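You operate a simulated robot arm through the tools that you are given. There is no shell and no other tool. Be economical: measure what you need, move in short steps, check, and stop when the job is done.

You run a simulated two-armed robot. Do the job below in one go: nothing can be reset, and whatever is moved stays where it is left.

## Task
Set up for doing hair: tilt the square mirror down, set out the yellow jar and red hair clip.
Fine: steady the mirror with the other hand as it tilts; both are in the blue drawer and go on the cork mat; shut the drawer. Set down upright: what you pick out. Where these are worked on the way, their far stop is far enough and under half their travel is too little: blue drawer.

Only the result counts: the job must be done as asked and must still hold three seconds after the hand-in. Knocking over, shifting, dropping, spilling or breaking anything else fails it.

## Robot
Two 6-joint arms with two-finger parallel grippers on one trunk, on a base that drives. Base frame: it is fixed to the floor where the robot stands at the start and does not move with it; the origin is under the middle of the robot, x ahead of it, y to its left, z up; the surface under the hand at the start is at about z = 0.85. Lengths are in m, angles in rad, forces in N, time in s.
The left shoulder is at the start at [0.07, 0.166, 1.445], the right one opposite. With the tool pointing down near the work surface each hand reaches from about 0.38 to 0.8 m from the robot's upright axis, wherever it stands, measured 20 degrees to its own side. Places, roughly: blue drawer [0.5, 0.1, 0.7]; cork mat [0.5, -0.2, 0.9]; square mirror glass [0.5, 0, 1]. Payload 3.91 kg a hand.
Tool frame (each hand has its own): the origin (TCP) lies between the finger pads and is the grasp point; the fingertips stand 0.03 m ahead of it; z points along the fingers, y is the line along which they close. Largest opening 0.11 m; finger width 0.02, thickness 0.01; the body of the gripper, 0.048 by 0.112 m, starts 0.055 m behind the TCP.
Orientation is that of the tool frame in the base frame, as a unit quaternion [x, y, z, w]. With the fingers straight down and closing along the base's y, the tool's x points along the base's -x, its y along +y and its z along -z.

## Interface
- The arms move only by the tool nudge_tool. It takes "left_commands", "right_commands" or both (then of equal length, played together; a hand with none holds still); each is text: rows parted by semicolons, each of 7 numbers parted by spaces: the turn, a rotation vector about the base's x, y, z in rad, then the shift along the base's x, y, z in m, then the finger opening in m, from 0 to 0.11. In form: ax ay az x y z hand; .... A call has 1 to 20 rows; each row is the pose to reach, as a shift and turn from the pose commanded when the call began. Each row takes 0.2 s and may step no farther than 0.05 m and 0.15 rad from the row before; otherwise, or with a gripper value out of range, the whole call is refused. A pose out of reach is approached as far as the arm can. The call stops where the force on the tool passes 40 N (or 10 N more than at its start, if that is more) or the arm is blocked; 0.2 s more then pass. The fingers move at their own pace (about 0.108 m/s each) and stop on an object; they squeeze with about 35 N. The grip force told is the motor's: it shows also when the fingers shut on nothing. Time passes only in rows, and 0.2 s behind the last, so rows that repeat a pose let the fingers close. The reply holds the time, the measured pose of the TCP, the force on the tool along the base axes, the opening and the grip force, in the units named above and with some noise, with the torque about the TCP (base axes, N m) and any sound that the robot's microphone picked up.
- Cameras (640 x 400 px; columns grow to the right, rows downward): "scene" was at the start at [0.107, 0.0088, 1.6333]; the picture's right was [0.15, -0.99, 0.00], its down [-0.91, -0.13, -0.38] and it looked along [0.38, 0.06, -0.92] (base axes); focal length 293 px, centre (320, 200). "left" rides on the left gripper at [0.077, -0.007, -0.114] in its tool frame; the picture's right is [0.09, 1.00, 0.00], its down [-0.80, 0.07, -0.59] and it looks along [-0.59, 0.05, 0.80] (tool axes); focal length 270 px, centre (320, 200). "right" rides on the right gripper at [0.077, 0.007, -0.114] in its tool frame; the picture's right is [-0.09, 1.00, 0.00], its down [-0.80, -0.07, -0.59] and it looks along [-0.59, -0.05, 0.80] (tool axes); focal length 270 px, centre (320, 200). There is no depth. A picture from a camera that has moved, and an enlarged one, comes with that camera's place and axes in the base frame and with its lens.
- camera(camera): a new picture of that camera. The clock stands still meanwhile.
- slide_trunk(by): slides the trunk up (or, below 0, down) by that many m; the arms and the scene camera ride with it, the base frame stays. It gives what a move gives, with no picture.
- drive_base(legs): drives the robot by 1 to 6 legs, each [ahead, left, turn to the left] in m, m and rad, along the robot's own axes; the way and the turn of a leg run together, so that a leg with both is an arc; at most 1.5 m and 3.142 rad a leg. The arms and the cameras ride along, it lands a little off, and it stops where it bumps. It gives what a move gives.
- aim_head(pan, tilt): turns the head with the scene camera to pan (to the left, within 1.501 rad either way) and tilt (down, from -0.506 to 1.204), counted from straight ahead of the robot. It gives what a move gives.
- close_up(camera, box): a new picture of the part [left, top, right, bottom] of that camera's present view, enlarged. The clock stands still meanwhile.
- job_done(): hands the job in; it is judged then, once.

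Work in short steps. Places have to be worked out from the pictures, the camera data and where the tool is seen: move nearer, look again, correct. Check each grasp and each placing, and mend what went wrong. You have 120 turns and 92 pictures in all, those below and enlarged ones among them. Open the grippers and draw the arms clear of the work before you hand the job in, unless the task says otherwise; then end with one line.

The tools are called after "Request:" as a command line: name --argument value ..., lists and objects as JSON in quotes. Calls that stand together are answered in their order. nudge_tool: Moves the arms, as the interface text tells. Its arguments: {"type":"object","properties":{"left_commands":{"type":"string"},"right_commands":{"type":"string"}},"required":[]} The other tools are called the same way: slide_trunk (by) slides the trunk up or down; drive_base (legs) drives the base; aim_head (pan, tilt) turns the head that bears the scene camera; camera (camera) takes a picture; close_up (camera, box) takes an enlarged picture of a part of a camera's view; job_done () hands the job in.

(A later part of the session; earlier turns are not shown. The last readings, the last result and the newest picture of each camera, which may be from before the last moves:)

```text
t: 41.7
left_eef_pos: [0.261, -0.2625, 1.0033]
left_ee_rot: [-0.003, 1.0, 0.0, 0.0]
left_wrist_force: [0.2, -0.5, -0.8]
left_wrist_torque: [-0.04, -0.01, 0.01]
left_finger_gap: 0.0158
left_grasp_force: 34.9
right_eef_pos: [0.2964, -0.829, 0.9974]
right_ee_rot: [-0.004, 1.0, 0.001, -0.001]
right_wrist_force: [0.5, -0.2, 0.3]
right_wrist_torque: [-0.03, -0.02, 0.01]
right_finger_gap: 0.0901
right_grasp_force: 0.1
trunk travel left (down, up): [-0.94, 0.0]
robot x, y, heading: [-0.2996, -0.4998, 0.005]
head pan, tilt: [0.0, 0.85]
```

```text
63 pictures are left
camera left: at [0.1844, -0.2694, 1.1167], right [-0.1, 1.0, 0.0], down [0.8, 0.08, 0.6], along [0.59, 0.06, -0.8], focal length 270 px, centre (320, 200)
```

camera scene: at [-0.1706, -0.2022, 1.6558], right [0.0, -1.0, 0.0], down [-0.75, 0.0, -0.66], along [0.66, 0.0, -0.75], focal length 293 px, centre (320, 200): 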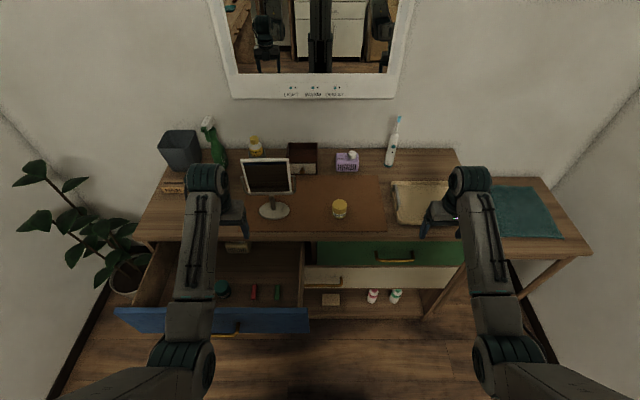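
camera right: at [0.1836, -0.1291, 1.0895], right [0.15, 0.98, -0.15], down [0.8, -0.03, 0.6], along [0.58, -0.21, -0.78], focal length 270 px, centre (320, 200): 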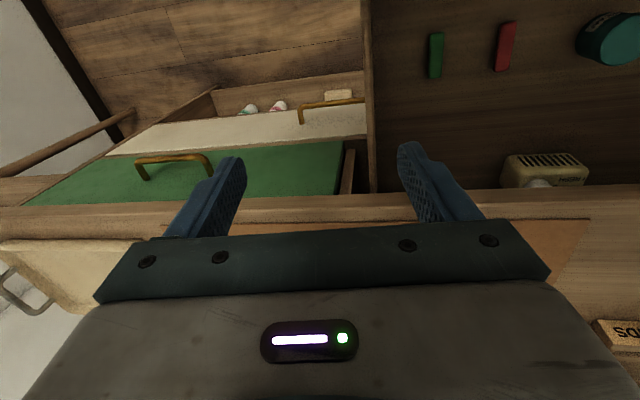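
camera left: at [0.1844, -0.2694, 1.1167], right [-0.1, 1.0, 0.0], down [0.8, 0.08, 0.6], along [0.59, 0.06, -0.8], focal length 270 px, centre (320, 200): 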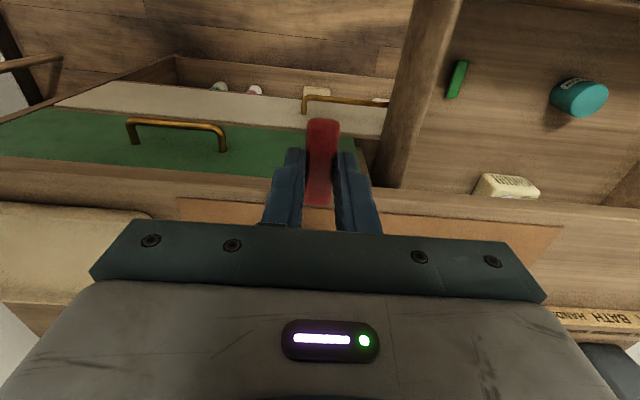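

The clip is still level in the fingers. I move over (0.45,-0.35) and lower to z≈0.90.

Request:
nudge_tool --left_commands "0 0 0 0.02 -0.04 0 0;0 0 0 0.05 -0.07 0 0;0 0 0 0.085 -0.085 0 0;0 0 0 0.125 -0.087 0 0;0 0 0 0.16 -0.087 -0.01 0;0 0 0 0.185 -0.087 -0.04 0;0 0 0 0.185 -0.087 -0.075 0;0 0 0 0.185 -0.087 -0.1 0"

Request:
camera --camera "left"

Request:
camera --camera "scene"

```text
t: 43.5
left_eef_pos: [0.4459, -0.3505, 0.9034]
left_ee_rot: [-0.006, 1.0, 0.0, 0.0]
left_wrist_force: [0.2, -0.3, -0.1]
left_wrist_torque: [0.01, 0.02, 0.01]
left_finger_gap: 0.016
left_grasp_force: 35.6
right_eef_pos: [0.2954, -0.8306, 0.9974]
right_ee_rot: [-0.003, 1.0, 0.002, -0.001]
right_wrist_force: [-0.5, -0.5, 1.2]
right_wrist_torque: [0.02, -0.01, -0.05]
right_finger_gap: 0.0901
right_grasp_force: 0.1
trunk travel left (down, up): [-0.94, 0.0]
robot x, y, heading: [-0.2985, -0.4982, 0.005]
head pan, tilt: [0.0, 0.85]
```

```text
62 pictures are left
camera left: at [0.3698, -0.3583, 1.0174], right [-0.1, 1.0, 0.0], down [0.8, 0.08, 0.6], along [0.59, 0.06, -0.8], focal length 270 px, centre (320, 200)
```

left: 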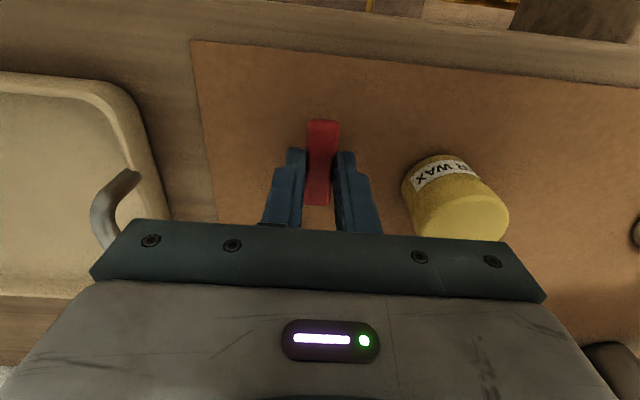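

```text
61 pictures are left
camera scene: at [-0.1692, -0.4977, 1.6557], right [0.01, -1.0, 0.0], down [-0.75, 0.0, -0.66], along [0.66, 0.0, -0.75], focal length 293 px, centre (320, 200)
```

scene: 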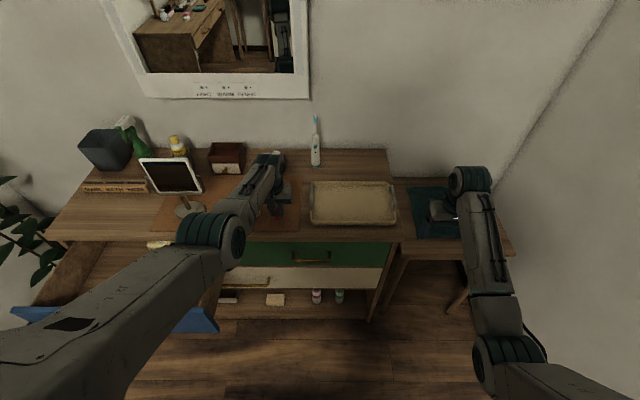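

It is over the mat beside the jar. I lower it gently to contact at about z=0.889.

Request:
nudge_tool --left_commands "0 0 0 0 0 -0.006 0;0 0 0 0 0 -0.010 0;0 0 0 0 0 -0.013 0;0 0 0 0 0 -0.015 0;0 0 0 0 0 -0.016 0"

```text
t: 44.7
left_eef_pos: [0.4446, -0.3509, 0.8898]
left_ee_rot: [-0.005, 1.0, 0.0, 0.002]
left_wrist_force: [0.8, -0.1, 4.3]
left_wrist_torque: [0.02, 0.07, 0.02]
left_finger_gap: 0.0161
left_grasp_force: 35.5
left hand out of reach, approached as far as the arm can: row 5
right_eef_pos: [0.2957, -0.8298, 0.9975]
right_ee_rot: [-0.004, 1.0, 0.002, -0.001]
right_wrist_force: [-0.6, 0.4, 0.6]
right_wrist_torque: [-0.01, -0.02, -0.02]
right_finger_gap: 0.0902
right_grasp_force: 0.1
trunk travel left (down, up): [-0.94, 0.0]
robot x, y, heading: [-0.2952, -0.4973, 0.008]
head pan, tilt: [0.0, 0.85]
```

Light contact (≈5 N). I open, rise straight up, withdraw and check.

Request:
nudge_tool --left_commands "0 0 0 0 0 0 0.03;0 0 0 0 0 0 0.05;0 0 0 0 0 0 0.05;0 0 0 0 0 0.03 0.05;0 0 0 0 0 0.07 0.05;0 0 0 0 0 0.11 0.05;0 0 0 -0.04 0 0.13 0.05;0 0 0 -0.08 0 0.13 0.05;0 0 0 -0.12 0.03 0.13 0.05;0 0 0 -0.15 0.06 0.13 0.05;0 0 0 -0.18 0.09 0.13 0.05"

Request:
camera --camera "scene"

```text
t: 47.1
left_eef_pos: [0.2631, -0.2625, 1.0147]
left_ee_rot: [-0.005, 1.0, -0.001, 0.003]
left_wrist_force: [-0.5, 0.7, -0.6]
left_wrist_torque: [-0.02, 0.0, 0.0]
left_finger_gap: 0.05
left_grasp_force: 0.0
left hand out of reach, approached as far as the arm can: row 11
right_eef_pos: [0.2941, -0.8292, 0.9983]
right_ee_rot: [-0.003, 1.0, 0.0, 0.001]
right_wrist_force: [-0.1, 0.1, -0.6]
right_wrist_torque: [-0.02, 0.03, -0.02]
right_finger_gap: 0.0897
right_grasp_force: 0.1
trunk travel left (down, up): [-0.94, 0.0]
robot x, y, heading: [-0.2982, -0.4964, 0.009]
head pan, tilt: [0.0, 0.85]
```

```text
60 pictures are left
camera scene: at [-0.1718, -0.4963, 1.656], right [0.0, -1.0, 0.0], down [-0.75, 0.0, -0.66], along [0.66, 0.0, -0.75], focal length 293 px, centre (320, 200)
```

scene: 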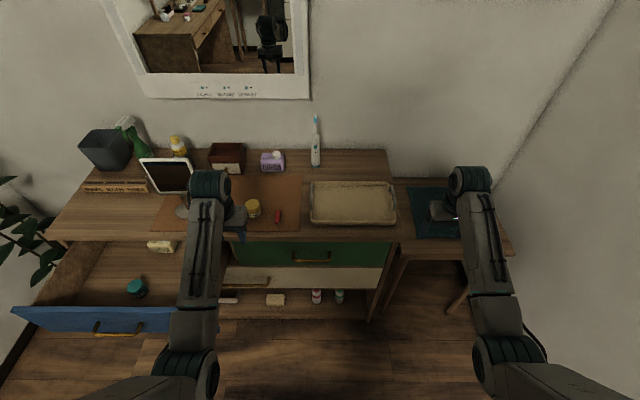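

Jar and clip are on the mat. To shut the drawer, I drive back and left so the left hand lines up with the handle (y≈0.11).

Request:
drive_base --legs '[[-0.09, 0, 0], [0, 0.37, 0]]'

Request:
nudge_tool --left_commands "0 0 0 -0.04 0 0 0;0 0 0 -0.08 0 0 0;0 0 0 -0.12 0 0 0;0 0 0 -0.145 0 0 0"

Request:
camera --camera "scene"

Request:
camera --camera "left"

```text
t: 50.1
left_eef_pos: [0.1725, 0.1027, 1.014]
left_ee_rot: [-0.005, 1.0, 0.001, 0.003]
left_wrist_force: [-1.1, -0.6, -0.4]
left_wrist_torque: [0.02, 0.01, 0.01]
left_finger_gap: 0.05
left_grasp_force: 0.1
right_eef_pos: [0.2043, -0.4656, 0.9968]
right_ee_rot: [-0.003, 1.0, 0.001, -0.001]
right_wrist_force: [0.1, -0.5, 0.4]
right_wrist_torque: [0.02, -0.03, 0.0]
right_finger_gap: 0.0897
right_grasp_force: 0.0
trunk travel left (down, up): [-0.94, 0.0]
robot x, y, heading: [-0.3848, -0.1343, 0.006]
head pan, tilt: [0.0, 0.85]
```

```text
t: 51.1
left_eef_pos: [0.0297, 0.0984, 0.9844]
left_ee_rot: [-0.004, 1.0, 0.0, 0.006]
left_wrist_force: [-1.1, 0.2, 0.0]
left_wrist_torque: [0.04, -0.01, -0.02]
left_finger_gap: 0.0
left_grasp_force: 35.0
left hand out of reach, approached as far as the arm can: row 1, 2, 3, 4
right_eef_pos: [0.2033, -0.464, 0.9979]
right_ee_rot: [-0.003, 1.0, 0.002, -0.001]
right_wrist_force: [0.2, -0.3, -0.1]
right_wrist_torque: [0.0, 0.03, 0.0]
right_finger_gap: 0.0899
right_grasp_force: 0.0
trunk travel left (down, up): [-0.94, 0.0]
robot x, y, heading: [-0.3902, -0.1293, 0.005]
head pan, tilt: [0.0, 0.85]
```

```text
59 pictures are left
camera scene: at [-0.2629, -0.1316, 1.656], right [0.0, -1.0, 0.0], down [-0.75, 0.0, -0.66], along [0.66, 0.0, -0.75], focal length 293 px, centre (320, 200)
```

scene: 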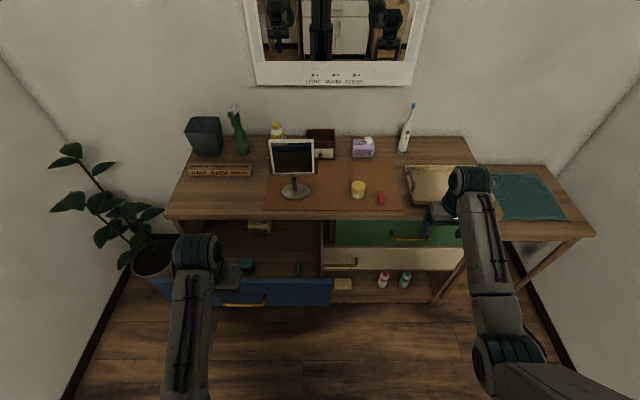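

```text
58 pictures are left
camera left: at [-0.0491, 0.0921, 1.0976], right [-0.1, 1.0, 0.0], down [0.79, 0.08, 0.6], along [0.6, 0.06, -0.8], focal length 270 px, centre (320, 200)
```

left: 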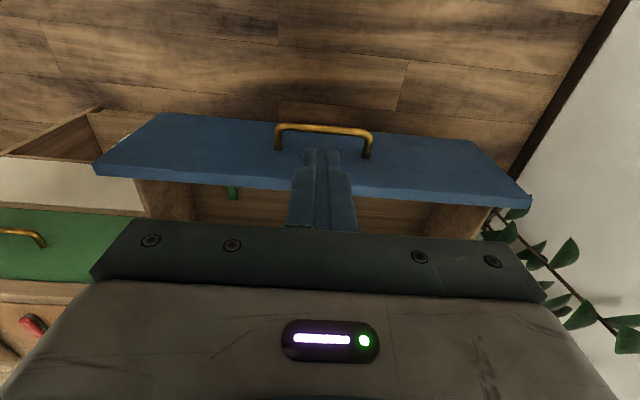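

Bar is now at about x=0.096, y 0.04–0.18. I lower the closed fingers in front of it to z≈0.755.

Request:
nudge_tool --left_commands "0 0 0 0 0.01 -0.045 0;0 0 0 0 0.01 -0.09 0;0 0 0 0 0.01 -0.135 0;0 0 0 0 0.01 -0.18 0;0 0 0 0 0.01 -0.225 0;0 0 0 0 0.01 -0.235 0"

Request:
camera --camera "left"

```text
t: 52.5
left_eef_pos: [0.0286, 0.1104, 0.7461]
left_ee_rot: [-0.005, 1.0, 0.001, 0.003]
left_wrist_force: [-0.3, -0.1, 0.3]
left_wrist_torque: [0.04, 0.0, 0.01]
left_finger_gap: 0.0
left_grasp_force: 35.1
right_eef_pos: [0.2047, -0.4638, 0.9972]
right_ee_rot: [-0.003, 1.0, 0.003, -0.001]
right_wrist_force: [-0.4, 0.3, -0.6]
right_wrist_torque: [0.0, -0.03, 0.01]
right_finger_gap: 0.0901
right_grasp_force: 0.0
trunk travel left (down, up): [-0.94, 0.0]
robot x, y, heading: [-0.3894, -0.1288, 0.004]
head pan, tilt: [0.0, 0.85]
```

```text
57 pictures are left
camera left: at [-0.0496, 0.1028, 0.8601], right [-0.1, 1.0, 0.0], down [0.8, 0.08, 0.6], along [0.6, 0.06, -0.8], focal length 270 px, centre (320, 200)
```

left: 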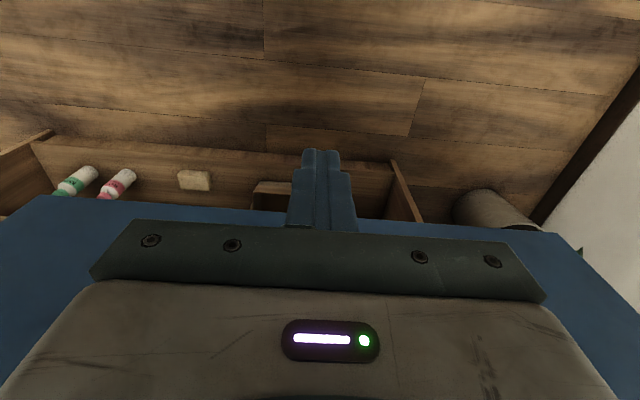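

Fingers are in front of the bar. I push the drawer shut slowly.

Request:
nudge_tool --left_commands "0 0 0 0.02 0 0.005 0;0 0 0 0.04 0 0.005 0;0 0 0 0.055 0 0.005 0;0 0 0 0.07 0 0.005 0;0 0 0 0.085 0 0.005 0;0 0 0 0.1 0 0.005 0;0 0 0 0.115 0 0.005 0;0 0 0 0.13 0 0.005 0;0 0 0 0.145 0 0.005 0;0 0 0 0.16 0 0.005 0;0 0 0 0.175 0 0.005 0;0 0 0 0.19 0 0.005 0;0 0 0 0.205 0 0.005 0;0 0 0 0.22 0 0.005 0;0 0 0 0.235 0 0.005 0;0 0 0 0.25 0 0.005 0;0 0 0 0.265 0 0.005 0;0 0 0 0.28 0 0.005 0"

Request:
camera --camera "scene"

```text
t: 56.3
left_eef_pos: [0.2833, 0.1117, 0.7735]
left_ee_rot: [-0.004, 1.0, 0.0, 0.004]
left_wrist_force: [-0.3, 0.0, -0.5]
left_wrist_torque: [0.0, -0.08, -0.02]
left_finger_gap: 0.0002
left_grasp_force: 35.0
left hand out of reach, approached as far as the arm can: row 16, 17, 18
right_eef_pos: [0.2057, -0.4637, 0.9958]
right_ee_rot: [-0.003, 1.0, 0.001, -0.002]
right_wrist_force: [-0.3, 0.3, -0.9]
right_wrist_torque: [0.0, 0.03, -0.03]
right_finger_gap: 0.0899
right_grasp_force: 0.2
trunk travel left (down, up): [-0.94, 0.0]
robot x, y, heading: [-0.3895, -0.1329, 0.006]
head pan, tilt: [0.0, 0.85]
```

```text
56 pictures are left
camera scene: at [-0.2595, -0.1316, 1.6557], right [0.0, -1.0, 0.0], down [-0.75, 0.0, -0.66], along [0.66, 0.0, -0.75], focal length 293 px, centre (320, 200)
```

scene: 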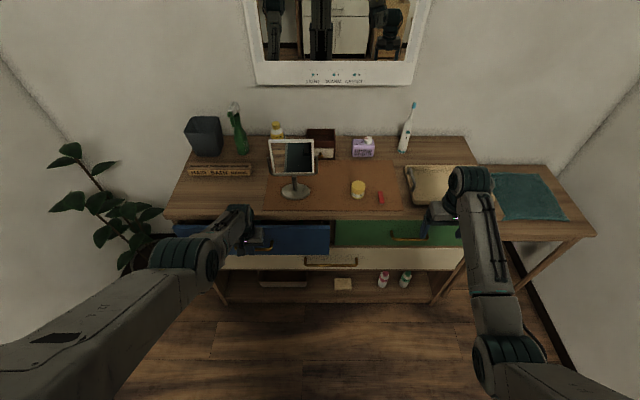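

The reach ran out with the drawer nearly shut. I draw the hand back, drive closer, then finish the push at the right height.

Request:
nudge_tool --left_commands "0 0 0 -0.045 0 -0.01 0;0 0 0 -0.09 0 -0.025 0"

Request:
drive_base --legs '[[0.08, 0, 0]]'

Request:
camera --camera "left"

```text
t: 56.9
left_eef_pos: [0.1929, 0.1124, 0.7505]
left_ee_rot: [-0.004, 1.0, 0.0, 0.004]
left_wrist_force: [-0.7, 0.7, 0.3]
left_wrist_torque: [-0.03, 0.0, 0.0]
left_finger_gap: 0.0001
left_grasp_force: 34.7
right_eef_pos: [0.2024, -0.4646, 0.9997]
right_ee_rot: [-0.003, 1.0, 0.001, -0.001]
right_wrist_force: [1.1, -0.4, 0.7]
right_wrist_torque: [0.02, -0.02, -0.01]
right_finger_gap: 0.0905
right_grasp_force: 0.1
trunk travel left (down, up): [-0.94, 0.0]
robot x, y, heading: [-0.3932, -0.1321, 0.001]
head pan, tilt: [0.0, 0.85]
```

```text
t: 58.0
left_eef_pos: [0.2693, 0.1127, 0.7519]
left_ee_rot: [-0.005, 1.0, -0.001, 0.006]
left_wrist_force: [-0.3, -0.5, 0.4]
left_wrist_torque: [-0.03, -0.02, 0.01]
left_finger_gap: 0.0001
left_grasp_force: 34.8
right_eef_pos: [0.2798, -0.4635, 1.0005]
right_ee_rot: [-0.003, 1.0, 0.0, 0.001]
right_wrist_force: [-0.1, -0.3, -0.2]
right_wrist_torque: [-0.01, -0.03, 0.01]
right_finger_gap: 0.0899
right_grasp_force: 0.1
trunk travel left (down, up): [-0.94, 0.0]
robot x, y, heading: [-0.3106, -0.1331, -0.0]
head pan, tilt: [0.0, 0.85]
```

```text
55 pictures are left
camera left: at [0.1905, 0.1055, 0.8654], right [-0.1, 1.0, 0.0], down [0.79, 0.08, 0.6], along [0.6, 0.06, -0.8], focal length 270 px, centre (320, 200)
```

left: 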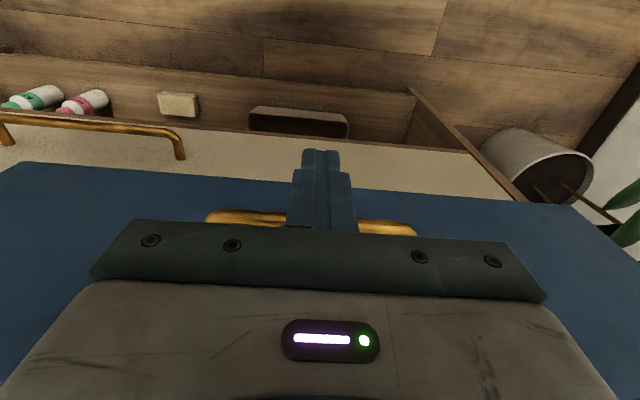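

Aligned with the bar. I push on until it stops.

Request:
nudge_tool --left_commands "0 0 0 0.015 0 0 0;0 0 0 0.03 0 0 0;0 0 0 0.042 0 0 0;0 0 0 0.052 0 0 0;0 0 0 0.06 0 0 0;0 0 0 0.067 0 0 0;0 0 0 0.073 0 0 0"

Request:
close_up --camera "scene" --box '[140, 200, 400, 330]'

```text
t: 59.5
left_eef_pos: [0.3276, 0.1135, 0.7467]
left_ee_rot: [-0.004, 1.0, 0.001, -0.006]
left_wrist_force: [-21.4, 1.0, 9.7]
left_wrist_torque: [-0.25, -2.45, -0.29]
left_finger_gap: 0.0001
left_grasp_force: 35.4
left hand out of reach, approached as far as the arm can: row 7
right_eef_pos: [0.2804, -0.464, 0.9994]
right_ee_rot: [-0.004, 1.0, 0.002, 0.001]
right_wrist_force: [0.3, 0.3, 0.3]
right_wrist_torque: [-0.01, 0.02, 0.0]
right_finger_gap: 0.0901
right_grasp_force: 0.0
trunk travel left (down, up): [-0.94, 0.0]
robot x, y, heading: [-0.3167, -0.1303, 0.008]
head pan, tilt: [0.0, 0.85]
stopped in row 7 (left hand): the force on the tool passed its limit at 44 N (the readings are from after the stop); the commanded pose is now the measured one
```

```text
2.46 times, centred on (270, 265) of scene
camera zoom: at [-0.1887, -0.1316, 1.6566], right [0.01, -1.0, 0.0], down [-0.75, 0.0, -0.66], along [0.66, 0.01, -0.75], focal length 721 px, centre (443, 40)
```

zoom: 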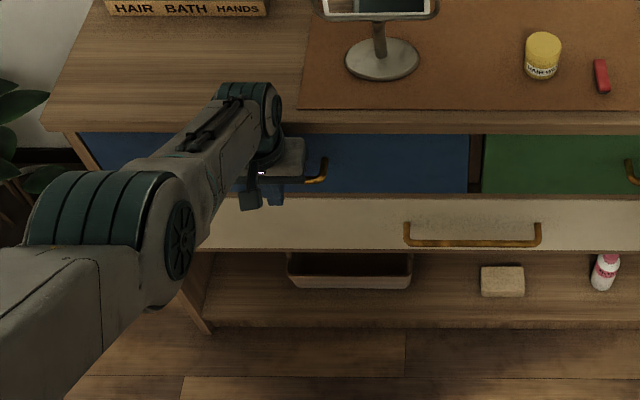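

The drawer is shut against its stop. I draw the left hand back and up, then study the mirror.

Request:
nudge_tool --left_commands "0 0 0 -0.03 0 0 0;0 0 0 -0.07 0 0 0;0 0 0 -0.08 0 0.045 0;0 0 0 -0.08 0.01 0.09 0;0 0 0 -0.08 0.02 0.135 0;0 0 0 -0.08 0.03 0.18 0;0 0 0 -0.08 0.05 0.22 0;0 0 0 -0.08 0.08 0.25 0"

Request:
drive_base --legs '[[0, 0.1, 0]]'

Request:
close_up --camera "scene" --box '[250, 120, 410, 220]'

Request:
camera --camera "left"

```text
t: 61.4
left_eef_pos: [0.2536, 0.1957, 0.995]
left_ee_rot: [-0.004, 1.0, -0.001, -0.005]
left_wrist_force: [-0.2, -1.4, -0.3]
left_wrist_torque: [-0.01, -0.01, 0.04]
left_finger_gap: 0.0003
left_grasp_force: 35.2
right_eef_pos: [0.2818, -0.4605, 0.9977]
right_ee_rot: [-0.005, 1.0, 0.0, -0.001]
right_wrist_force: [0.1, -1.2, -0.7]
right_wrist_torque: [-0.02, 0.0, 0.01]
right_finger_gap: 0.0898
right_grasp_force: 0.1
trunk travel left (down, up): [-0.94, 0.0]
robot x, y, heading: [-0.3131, -0.1322, 0.006]
head pan, tilt: [0.0, 0.85]
```

```text
t: 62.5
left_eef_pos: [0.2537, 0.289, 0.996]
left_ee_rot: [-0.004, 1.0, 0.001, -0.005]
left_wrist_force: [-0.9, -0.2, -0.5]
left_wrist_torque: [0.0, 0.02, 0.0]
left_finger_gap: 0.0001
left_grasp_force: 35.2
right_eef_pos: [0.2831, -0.3666, 0.9954]
right_ee_rot: [-0.004, 1.0, 0.002, -0.001]
right_wrist_force: [-0.3, 0.3, 0.7]
right_wrist_torque: [0.03, 0.0, 0.0]
right_finger_gap: 0.0899
right_grasp_force: 0.1
trunk travel left (down, up): [-0.94, 0.0]
robot x, y, heading: [-0.3063, -0.0316, 0.002]
head pan, tilt: [0.0, 0.85]
```

```text
4.00 times, centred on (330, 170) of scene
camera zoom: at [-0.1834, -0.0369, 1.6558], right [0.01, -1.0, 0.0], down [-0.75, 0.0, -0.66], along [0.66, 0.01, -0.75], focal length 1171 px, centre (280, 320)
```

zoom: 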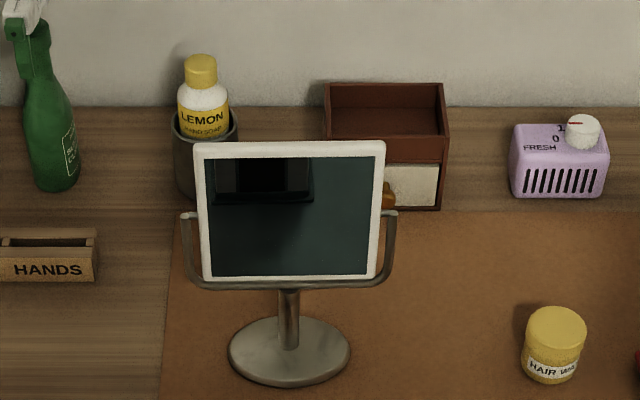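

```text
52 pictures are left
camera left: at [0.1769, 0.2817, 1.1112], right [-0.1, 1.0, 0.0], down [0.81, 0.08, 0.59], along [0.58, 0.06, -0.81], focal length 270 px, centre (320, 200)
```

left: 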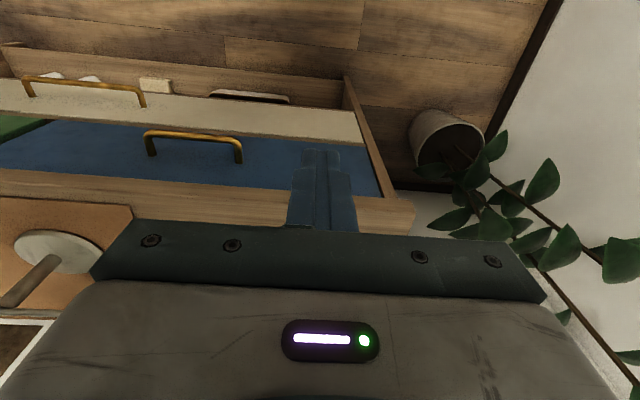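

The mirror's yoke arms are near y≈0.04 and y≈-0.117, with x≈0.482 and tops at z≈1.024. The glass leans back slightly, its top at about (0.495, z 1.083).

Plan: the right hand grips the right yoke arm from above, outside, while the left hand pulls the glass's top edge toward the robot. I orient both hands high and clear.

Request:
nudge_tool --right_commands "0.039 0.039 -0.127 0 0 0.015 0.09;0.078 0.078 -0.253 0 0 0.03 0.09;0.118 0.118 -0.38 0 0 0.045 0.09;0.157 0.157 -0.506 0 0 0.06 0.09;0.196 0.196 -0.633 0 0 0.075 0.09;0.235 0.235 -0.76 0 0 0.09 0.09;0.274 0.274 -0.886 0 0 0.105 0.09;0.313 0.313 -1.013 0 0 0.12 0.09;0.353 0.353 -1.139 0 0 0.135 0.09;0.392 0.392 -1.266 0 0 0.15 0.09;0.431 0.431 -1.392 0 0 0.15 0.09;0.47 0.47 -1.519 0 0 0.15 0.05" --left_commands "0 0 0 0 0 0.02 0;0 0 0 0 0 0.04 0;0 0 0 0 0 0.06 0;0 0 0 0 0 0.08 0;-0.11 0 0 0 0 0.1 0;-0.22 0 0 0 0 0.12 0;-0.33 0 0 0 0 0.14 0;-0.44 0 0 0 0 0.16 0;-0.55 0 0 0 0 0.18 0;-0.55 0 0 0 0 0.2 0;-0.55 0 0 0 0 0.2 0;-0.55 0 0 0 0 0.2 0"

Request:
drive_base --legs '[[0, -0.02, 0], [0.19, 0, 0]]'

Request:
camera --camera "right"

Request:
camera --camera "left"

Request:
camera --camera "scene"

```text
t: 65.1
left_eef_pos: [0.24, 0.3043, 1.1732]
left_ee_rot: [-0.006, 0.96, -0.278, 0.006]
left_wrist_force: [-0.5, 0.2, 0.1]
left_wrist_torque: [0.0, 0.0, -0.03]
left_finger_gap: 0.0001
left_grasp_force: 35.2
left hand out of reach, approached as far as the arm can: row 2, 3, 4, 5, 6, 7, 8, 9, 10, 11, 12
right_eef_pos: [0.284, -0.3639, 1.1449]
right_ee_rot: [0.673, 0.678, 0.211, -0.209]
right_wrist_force: [0.2, 0.0, 0.7]
right_wrist_torque: [0.0, -0.02, 0.0]
right_finger_gap: 0.0502
right_grasp_force: 0.1
right hand out of reach, approached as far as the arm can: row 2, 3, 4, 5, 6, 7, 8, 9, 10, 11
trunk travel left (down, up): [-0.94, 0.0]
robot x, y, heading: [-0.3131, -0.0313, 0.006]
head pan, tilt: [0.0, 0.85]
```

```text
t: 67.0
left_eef_pos: [0.4289, 0.283, 1.1767]
left_ee_rot: [-0.004, 0.96, -0.279, 0.007]
left_wrist_force: [0.3, -1.0, 1.2]
left_wrist_torque: [-0.01, -0.03, -0.01]
left_finger_gap: 0.0
left_grasp_force: 35.3
right_eef_pos: [0.4716, -0.3858, 1.1471]
right_ee_rot: [0.673, 0.677, 0.213, -0.207]
right_wrist_force: [-0.7, -0.3, 0.2]
right_wrist_torque: [0.0, -0.01, -0.01]
right_finger_gap: 0.0498
right_grasp_force: 0.1
trunk travel left (down, up): [-0.94, 0.0]
robot x, y, heading: [-0.1204, -0.0557, 0.007]
head pan, tilt: [0.0, 0.85]
```

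```text
51 pictures are left
camera right: at [0.4774, -0.3856, 1.2855], right [1.0, -0.07, -0.04], down [-0.07, -1.0, 0.04], along [-0.04, -0.03, -1.0], focal length 270 px, centre (320, 200)
```

right: 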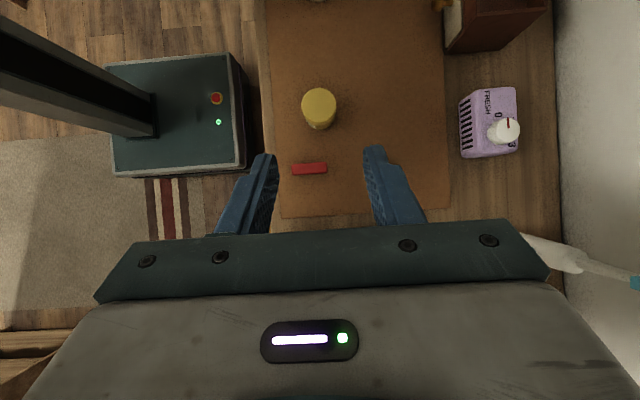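

```text
50 pictures are left
camera left: at [0.3491, 0.3379, 1.2748], right [-0.09, 0.84, -0.53], down [0.79, 0.39, 0.47], along [0.6, -0.38, -0.7], focal length 270 px, centre (320, 200)
```

left: 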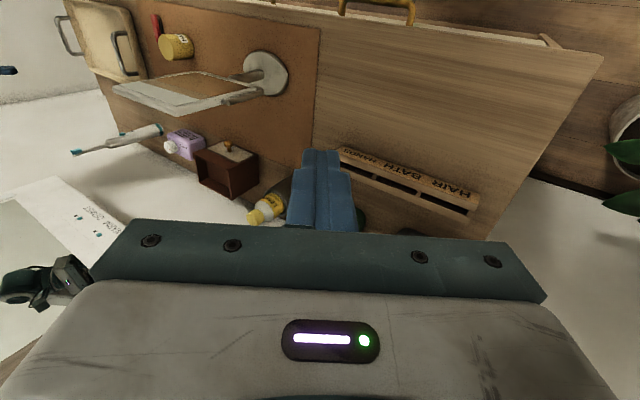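

```text
49 pictures are left
camera scene: at [0.0034, -0.0515, 1.6563], right [0.0, -1.0, 0.0], down [-0.75, 0.0, -0.66], along [0.66, 0.0, -0.75], focal length 293 px, centre (320, 200)
```

scene: 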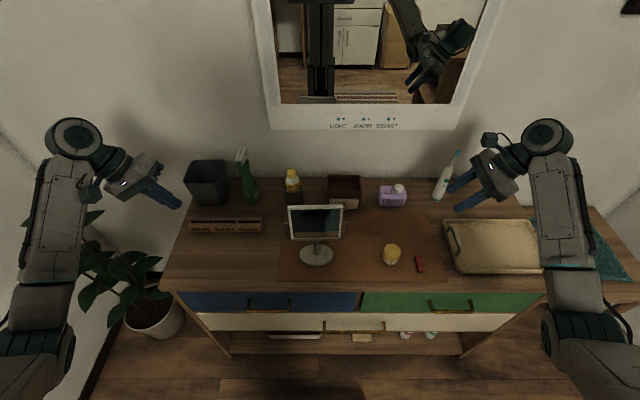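

Both hands are placed high and clear. I move the right hand inward to y≈-0.24; its camera looks straight down, good for locating the yoke.

Request:
nudge_tool --right_commands "0 0 0 0 0.04 0 0.05;0 0 0 0 0.08 0 0.05;0 0 0 0 0.12 0 0.05;0 0 0 0 0.145 0 0.05"

Request:
camera --camera "right"

Request:
close_up --camera "scene" --box '[260, 180, 420, 280]'

```text
t: 68.0
left_eef_pos: [0.4327, 0.2846, 1.1732]
left_ee_rot: [-0.005, 0.96, -0.28, 0.004]
left_wrist_force: [0.7, 0.1, -0.6]
left_wrist_torque: [0.03, -0.01, 0.0]
left_finger_gap: 0.0
left_grasp_force: 35.0
right_eef_pos: [0.4836, -0.2434, 1.1251]
right_ee_rot: [0.675, 0.674, 0.218, -0.206]
right_wrist_force: [-0.1, 0.2, 0.3]
right_wrist_torque: [-0.02, -0.02, -0.02]
right_finger_gap: 0.05
right_grasp_force: 0.1
right hand out of reach, approached as far as the arm can: row 2, 3, 4
trunk travel left (down, up): [-0.94, 0.0]
robot x, y, heading: [-0.1192, -0.0543, 0.002]
head pan, tilt: [0.0, 0.85]
```

```text
48 pictures are left
camera right: at [0.4887, -0.2458, 1.2634], right [1.0, -0.08, -0.03], down [-0.08, -1.0, 0.03], along [-0.04, -0.02, -1.0], focal length 270 px, centre (320, 200)
```

right: 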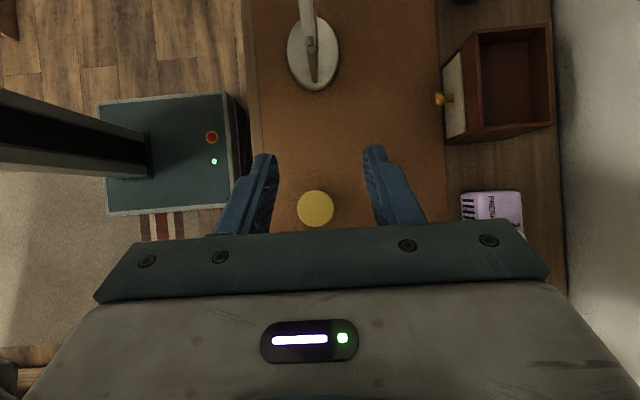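

```text
4.00 times, centred on (340, 230) of scene
camera zoom: at [0.0102, -0.0492, 1.6557], right [0.0, -1.0, 0.0], down [-0.75, 0.0, -0.66], along [0.66, 0.0, -0.75], focal length 1171 px, centre (240, 80)
```

zoom: 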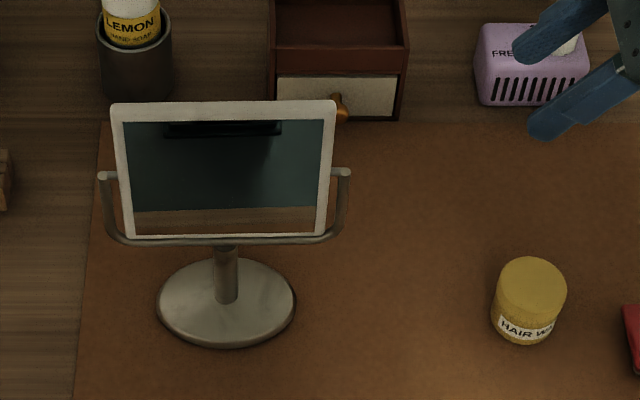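

Yoke's right arm is at about (0.4815,-0.118), z 0.955–1.024, agreeing across views. I enlarge the right camera's view to verify.

Request:
close_up --camera "right" --box '[260, 0, 388, 80]'

```text
5.00 times, centred on (324, 40) of right
camera zoom: at [0.4887, -0.2458, 1.2634], right [1.0, -0.08, -0.03], down [-0.08, -1.0, 0.03], along [-0.04, -0.02, -1.0], focal length 1351 px, centre (300, 1000)
```

zoom: 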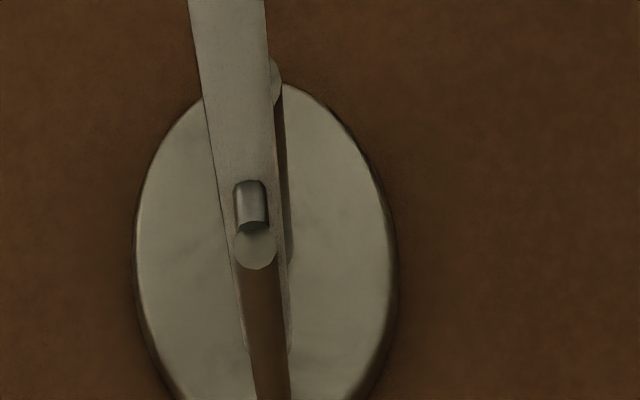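

The arm tube (≈8 mm) is clear of the glass edge by ≈8 mm. I move the right hand to 6 cm short of it along its fingers' line and look.

Request:
nudge_tool --right_commands "0 0 0 0 0.025 -0.023 0.04;0 0 0 -0.002 0.05 -0.046 0.04;0 0 0 -0.002 0.076 -0.069 0.04;0 0 0 -0.002 0.076 -0.069 0.04"

Request:
camera --camera "right"

```text
t: 69.0
left_eef_pos: [0.4318, 0.2829, 1.1733]
left_ee_rot: [-0.004, 0.96, -0.279, 0.006]
left_wrist_force: [0.4, 0.4, 1.4]
left_wrist_torque: [-0.01, 0.02, -0.03]
left_finger_gap: 0.0001
left_grasp_force: 34.4
right_eef_pos: [0.4826, -0.1688, 1.0564]
right_ee_rot: [0.674, 0.677, 0.211, -0.208]
right_wrist_force: [0.1, -0.5, -0.7]
right_wrist_torque: [0.02, 0.02, 0.03]
right_finger_gap: 0.04
right_grasp_force: 0.0
trunk travel left (down, up): [-0.94, 0.0]
robot x, y, heading: [-0.1184, -0.0501, 0.001]
head pan, tilt: [0.0, 0.85]
```

```text
45 pictures are left
camera right: at [0.4889, -0.1714, 1.1938], right [1.0, -0.07, -0.04], down [-0.07, -1.0, 0.04], along [-0.05, -0.03, -1.0], focal length 270 px, centre (320, 200)
```

right: 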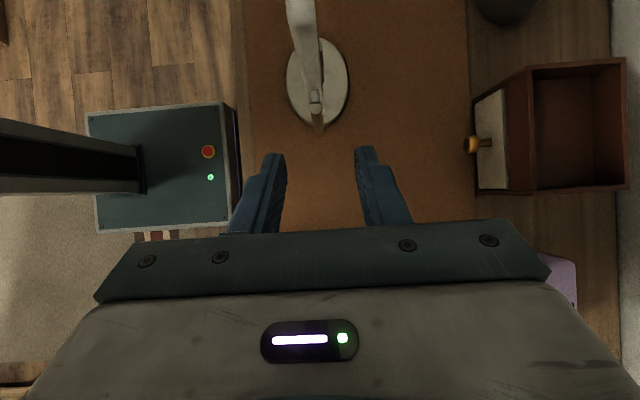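

Confirmed: arm top (0.482,-0.117). I advance the last stretch without closing and check.

Request:
nudge_tool --right_commands "0 0 0 0 0.012 -0.016 0.03;0 0 0 0 0.024 -0.033 0.03;0 0 0 0 0.035 -0.05 0.03;0 0 0 0 0.035 -0.05 0.03"

Request:
close_up --camera "right" --box '[220, 80, 420, 205]'

Request:
close_up --camera "scene" --box '[270, 180, 400, 270]'

```text
t: 70.0
left_eef_pos: [0.4316, 0.2826, 1.1729]
left_ee_rot: [-0.004, 0.96, -0.278, 0.005]
left_wrist_force: [-0.3, 0.2, 0.0]
left_wrist_torque: [0.0, 0.03, 0.01]
left_finger_gap: 0.0
left_grasp_force: 35.0
right_eef_pos: [0.482, -0.1342, 1.0058]
right_ee_rot: [0.674, 0.677, 0.211, -0.209]
right_wrist_force: [-0.4, -0.1, -0.1]
right_wrist_torque: [-0.01, -0.02, -0.01]
right_finger_gap: 0.0299
right_grasp_force: 0.0
trunk travel left (down, up): [-0.94, 0.0]
robot x, y, heading: [-0.1192, -0.0496, 0.002]
head pan, tilt: [0.0, 0.85]
```

```text
3.20 times, centred on (320, 142) of right
camera zoom: at [0.4883, -0.1341, 1.1428], right [1.0, -0.07, -0.04], down [-0.07, -1.0, 0.04], along [-0.05, -0.03, -1.0], focal length 865 px, centre (320, 384)
```

zoom: 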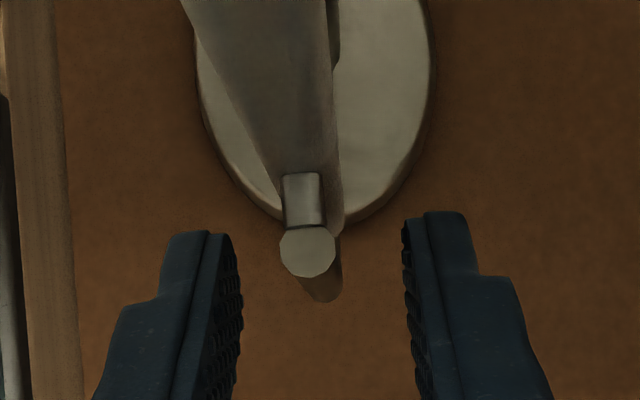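

```text
4.44 times, centred on (335, 225) of scene
camera zoom: at [0.0087, -0.051, 1.6558], right [0.0, -1.0, 0.0], down [-0.75, 0.0, -0.66], along [0.66, 0.0, -0.75], focal length 1302 px, centre (253, 89)
```

zoom: 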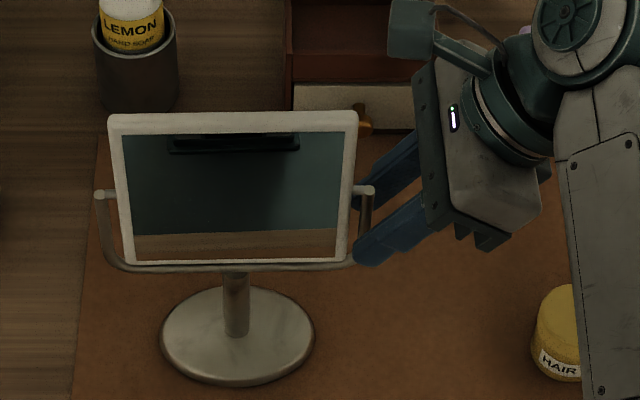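

The yoke arm sits centred between the fingertips, clear of the glass. I close to steady it.

Request:
nudge_tool --right_commands "0 0 0 0 0 0 0.015;0 0 0 0 0 0 0.0;0 0 0 0 0 0 0.0"

Request:
close_up --camera "right" --box '[220, 80, 420, 205]'

```text
t: 70.8
left_eef_pos: [0.4317, 0.2832, 1.1737]
left_ee_rot: [-0.004, 0.96, -0.279, 0.005]
left_wrist_force: [0.2, 0.1, 0.2]
left_wrist_torque: [-0.02, 0.02, 0.0]
left_finger_gap: 0.0003
left_grasp_force: 34.7
right_eef_pos: [0.4819, -0.1322, 1.0043]
right_ee_rot: [0.674, 0.677, 0.211, -0.208]
right_wrist_force: [-0.7, 0.9, -0.3]
right_wrist_torque: [0.05, -0.01, 0.0]
right_finger_gap: 0.0101
right_grasp_force: 35.3
trunk travel left (down, up): [-0.94, 0.0]
robot x, y, heading: [-0.1211, -0.054, 0.007]
head pan, tilt: [0.0, 0.85]
```

```text
3.20 times, centred on (320, 142) of right
camera zoom: at [0.4886, -0.1342, 1.1429], right [1.0, -0.07, -0.04], down [-0.07, -1.0, 0.04], along [-0.05, -0.03, -1.0], focal length 865 px, centre (320, 384)
```

zoom: 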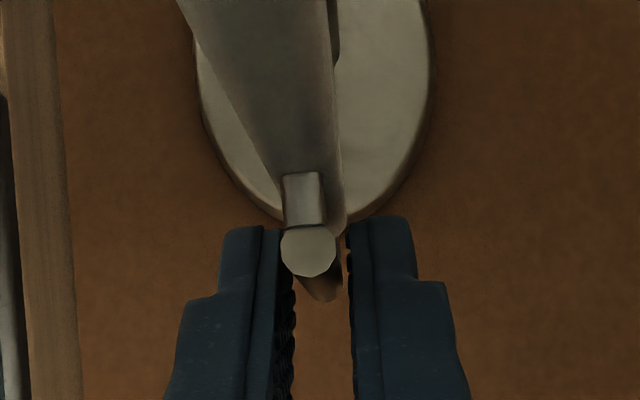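

The stand is held (gap 10 mm) and nothing moved. The left hand now goes behind the glass's top edge: over the rear side at x≈0.52, then down and in.

Request:
nudge_tool --left_commands "0 0 0 0.035 -0.03 0 0;0 0 0 0.07 -0.06 0 0;0 0 0 0.09 -0.1 0 0;0 0 0 0.09 -0.14 0 0;0 0 0 0.09 -0.18 -0.01 0;0 0 0 0.09 -0.205 -0.03 0;0 0 0 0.09 -0.205 -0.03 0"

Request:
camera --camera "left"

Request:
close_up --camera "scene" --box '[220, 130, 420, 255]'

```text
t: 72.5
left_eef_pos: [0.5279, 0.0762, 1.1347]
left_ee_rot: [-0.004, 0.96, -0.28, 0.006]
left_wrist_force: [-1.5, 0.9, -0.3]
left_wrist_torque: [-0.01, -0.01, 0.0]
left_finger_gap: 0.0003
left_grasp_force: 35.1
left hand out of reach, approached as far as the arm can: row 1, 2, 3, 4, 5, 6, 7
right_eef_pos: [0.482, -0.1341, 1.0051]
right_ee_rot: [0.674, 0.677, 0.211, -0.207]
right_wrist_force: [0.5, -1.2, -0.2]
right_wrist_torque: [-0.11, -0.03, 0.0]
right_finger_gap: 0.0101
right_grasp_force: 35.0
trunk travel left (down, up): [-0.94, 0.0]
robot x, y, heading: [-0.1168, -0.0525, 0.001]
head pan, tilt: [0.0, 0.85]
```

```text
41 pictures are left
camera left: at [0.4492, 0.1321, 1.2339], right [-0.09, 0.84, -0.54], down [0.79, 0.39, 0.47], along [0.6, -0.38, -0.7], focal length 270 px, centre (320, 200)
```

left: 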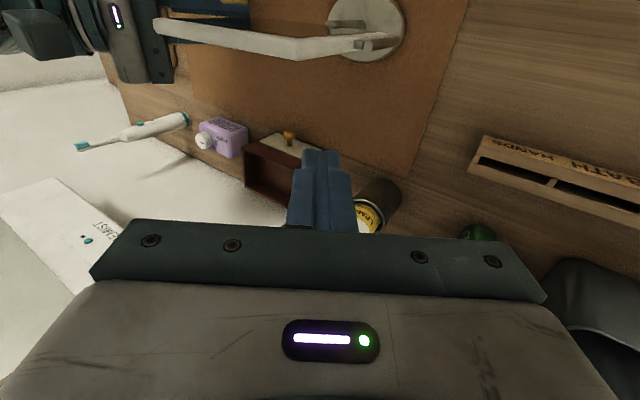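

```text
3.20 times, centred on (320, 192) of scene
camera zoom: at [0.0089, -0.051, 1.6558], right [0.0, -1.0, 0.0], down [-0.75, 0.0, -0.66], along [0.66, 0.0, -0.75], focal length 937 px, centre (320, 224)
```

zoom: 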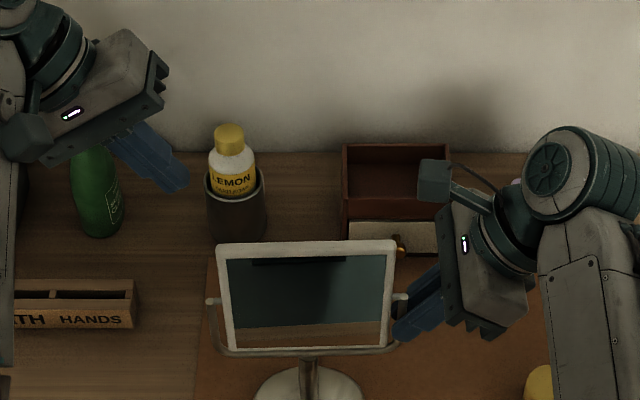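

The path is clear; the soap bottle is well behind at x≈0.67. I slide the fingers down behind the glass top.

Request:
nudge_tool --left_commands "0 0 0 0 -0.02 -0.017 0;0 0 0 0 -0.04 -0.034 0;0 0 0 0 -0.06 -0.052 0;0 0 0 0 -0.06 -0.052 0"

Request:
camera --camera "left"

Request:
camera --camera "right"

Request:
close_up --camera "scene" --box '[220, 130, 420, 255]'

```text
t: 73.5
left_eef_pos: [0.5277, 0.0166, 1.0841]
left_ee_rot: [-0.005, 0.96, -0.279, 0.006]
left_wrist_force: [0.2, 0.3, 0.4]
left_wrist_torque: [0.0, -0.01, -0.03]
left_finger_gap: 0.0
left_grasp_force: 35.1
right_eef_pos: [0.4824, -0.1335, 1.0062]
right_ee_rot: [0.674, 0.677, 0.212, -0.208]
right_wrist_force: [-0.5, -1.6, 0.8]
right_wrist_torque: [-0.21, 0.01, 0.03]
right_finger_gap: 0.0101
right_grasp_force: 34.8
trunk travel left (down, up): [-0.94, 0.0]
robot x, y, heading: [-0.1219, -0.0493, 0.009]
head pan, tilt: [0.0, 0.85]
```

```text
39 pictures are left
camera left: at [0.4485, 0.0716, 1.184], right [-0.09, 0.84, -0.53], down [0.79, 0.39, 0.47], along [0.6, -0.38, -0.7], focal length 270 px, centre (320, 200)
```

left: 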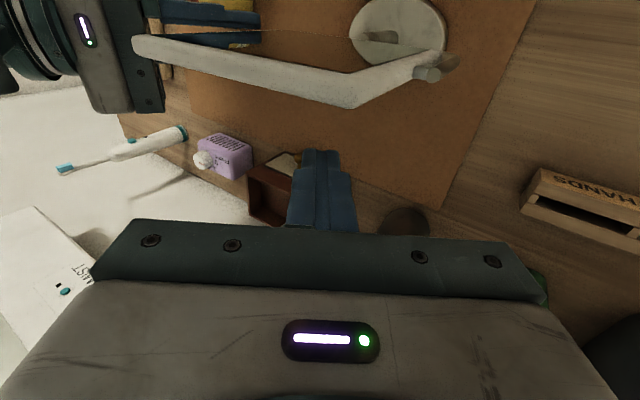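

```text
38 pictures are left
camera right: at [0.4885, -0.1343, 1.143], right [1.0, -0.07, -0.04], down [-0.07, -1.0, 0.04], along [-0.05, -0.03, -1.0], focal length 270 px, centre (320, 200)
```

right: 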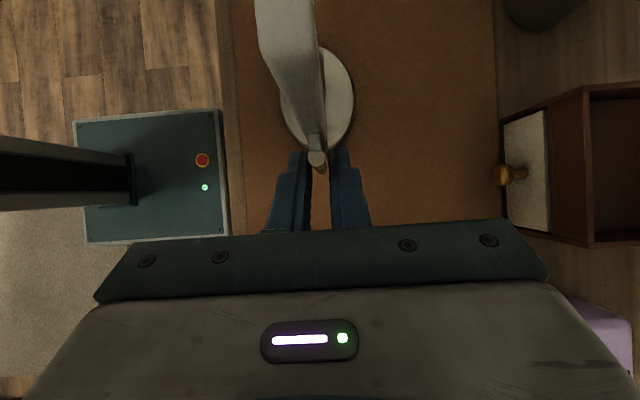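

```text
3.20 times, centred on (320, 192) of scene
camera zoom: at [0.0089, -0.051, 1.6558], right [0.0, -1.0, 0.0], down [-0.75, 0.0, -0.66], along [0.66, 0.0, -0.75], focal length 937 px, centre (320, 224)
```

zoom: 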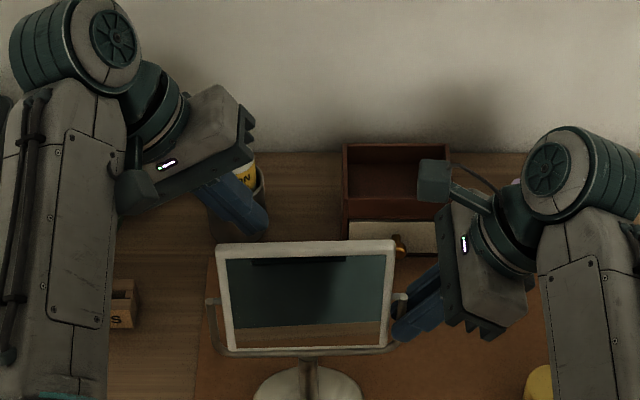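

The left fingers are behind the glass top (back face ≈x 0.488). I pull slowly toward the robot while the right hand holds the stand.

Request:
nudge_tool --left_commands "0 0 0 -0.015 0 0 0;0 0 0 -0.025 0 0 0;0 0 0 -0.03 0 0 0;0 0 0 -0.035 0 0 0;0 0 0 -0.04 0 0 0;0 0 0 -0.045 0 0 0;0 0 0 -0.05 0 0 0" --right_commands "0 0 0 0 0 0 0;0 0 0 0 0 0 0;0 0 0 0 0 0 0;0 0 0 0 0 0 0;0 0 0 0 0 0 0;0 0 0 0 0 0 0;0 0 0 0 0 0 0"

Request:
camera --camera "right"

Request:
close_up --camera "scene" --box '[220, 130, 420, 255]'

```text
t: 75.0
left_eef_pos: [0.477, 0.0188, 1.0838]
left_ee_rot: [-0.005, 0.96, -0.28, 0.005]
left_wrist_force: [4.1, -1.1, 0.3]
left_wrist_torque: [0.01, -0.07, 0.06]
left_finger_gap: 0.0001
left_grasp_force: 36.0
right_eef_pos: [0.481, -0.1327, 1.0067]
right_ee_rot: [0.674, 0.677, 0.213, -0.207]
right_wrist_force: [-1.9, 4.7, 7.4]
right_wrist_torque: [1.11, 0.02, 0.1]
right_finger_gap: 0.0102
right_grasp_force: 34.7
trunk travel left (down, up): [-0.94, 0.0]
robot x, y, heading: [-0.1197, -0.0523, 0.001]
head pan, tilt: [0.0, 0.85]
```

```text
36 pictures are left
camera right: at [0.4878, -0.1333, 1.1444], right [1.0, -0.07, -0.04], down [-0.07, -1.0, 0.03], along [-0.04, -0.03, -1.0], focal length 270 px, centre (320, 200)
```

right: 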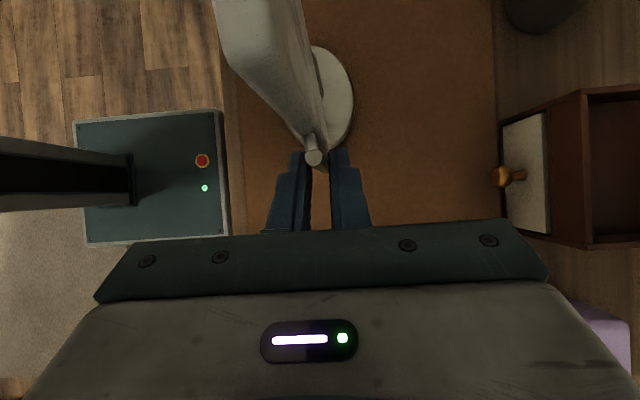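

```text
3.20 times, centred on (320, 192) of scene
camera zoom: at [0.0076, -0.0502, 1.656], right [0.0, -1.0, 0.0], down [-0.75, 0.0, -0.66], along [0.66, 0.0, -0.75], focal length 937 px, centre (320, 224)
```

zoom: 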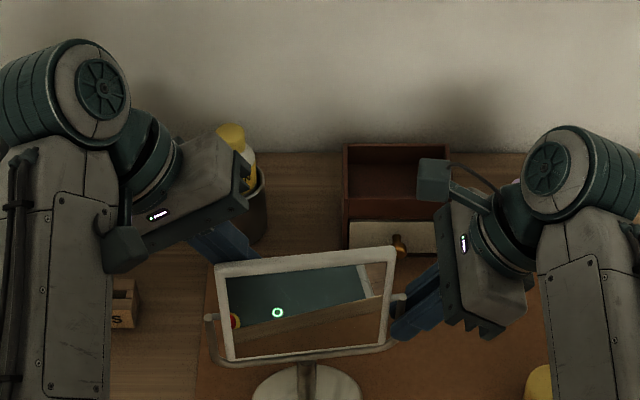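

The glass began tilting, but the off-centre pull also swung the stand slightly about the held arm. I back the left fingers off and re-engage near the right end of the top edge, close to the held side.

Request:
nudge_tool --left_commands "0 0 0 0.02 0 0 0;0 0 0 0.045 0 0.005 0;0 0 0 0.045 -0.025 0.005 0;0 0 0 0.045 -0.05 0.005 0;0 0 0 0.045 -0.075 0.005 0;0 0 0 0.045 -0.075 0.005 0"

Request:
camera --camera "left"

Request:
camera --camera "scene"

```text
t: 76.5
left_eef_pos: [0.5241, -0.0576, 1.0871]
left_ee_rot: [-0.004, 0.96, -0.279, 0.004]
left_wrist_force: [0.1, 0.6, 0.0]
left_wrist_torque: [0.02, 0.03, -0.02]
left_finger_gap: 0.0
left_grasp_force: 34.7
right_eef_pos: [0.483, -0.1323, 1.0028]
right_ee_rot: [0.674, 0.677, 0.211, -0.208]
right_wrist_force: [0.6, -0.3, 0.3]
right_wrist_torque: [-0.32, -0.04, 0.0]
right_finger_gap: 0.0102
right_grasp_force: 35.0
trunk travel left (down, up): [-0.94, 0.0]
robot x, y, heading: [-0.1199, -0.0524, 0.005]
head pan, tilt: [0.0, 0.85]
```

```text
34 pictures are left
camera left: at [0.4452, -0.0021, 1.1875], right [-0.09, 0.84, -0.53], down [0.79, 0.39, 0.47], along [0.6, -0.38, -0.7], focal length 270 px, centre (320, 200)
```

left: 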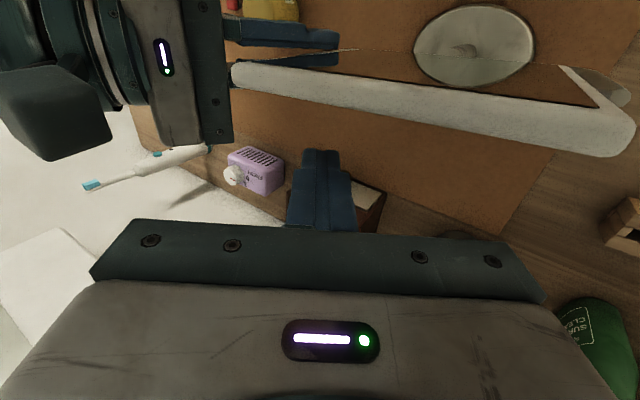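

```text
33 pictures are left
camera scene: at [0.0092, -0.0507, 1.6557], right [0.0, -1.0, 0.0], down [-0.75, 0.0, -0.66], along [0.66, 0.0, -0.75], focal length 293 px, centre (320, 200)
```

scene: 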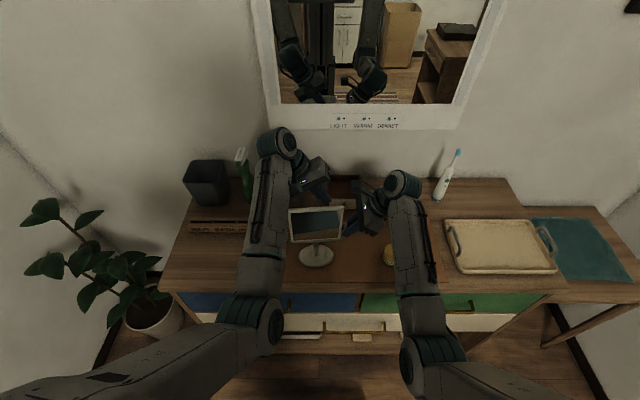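

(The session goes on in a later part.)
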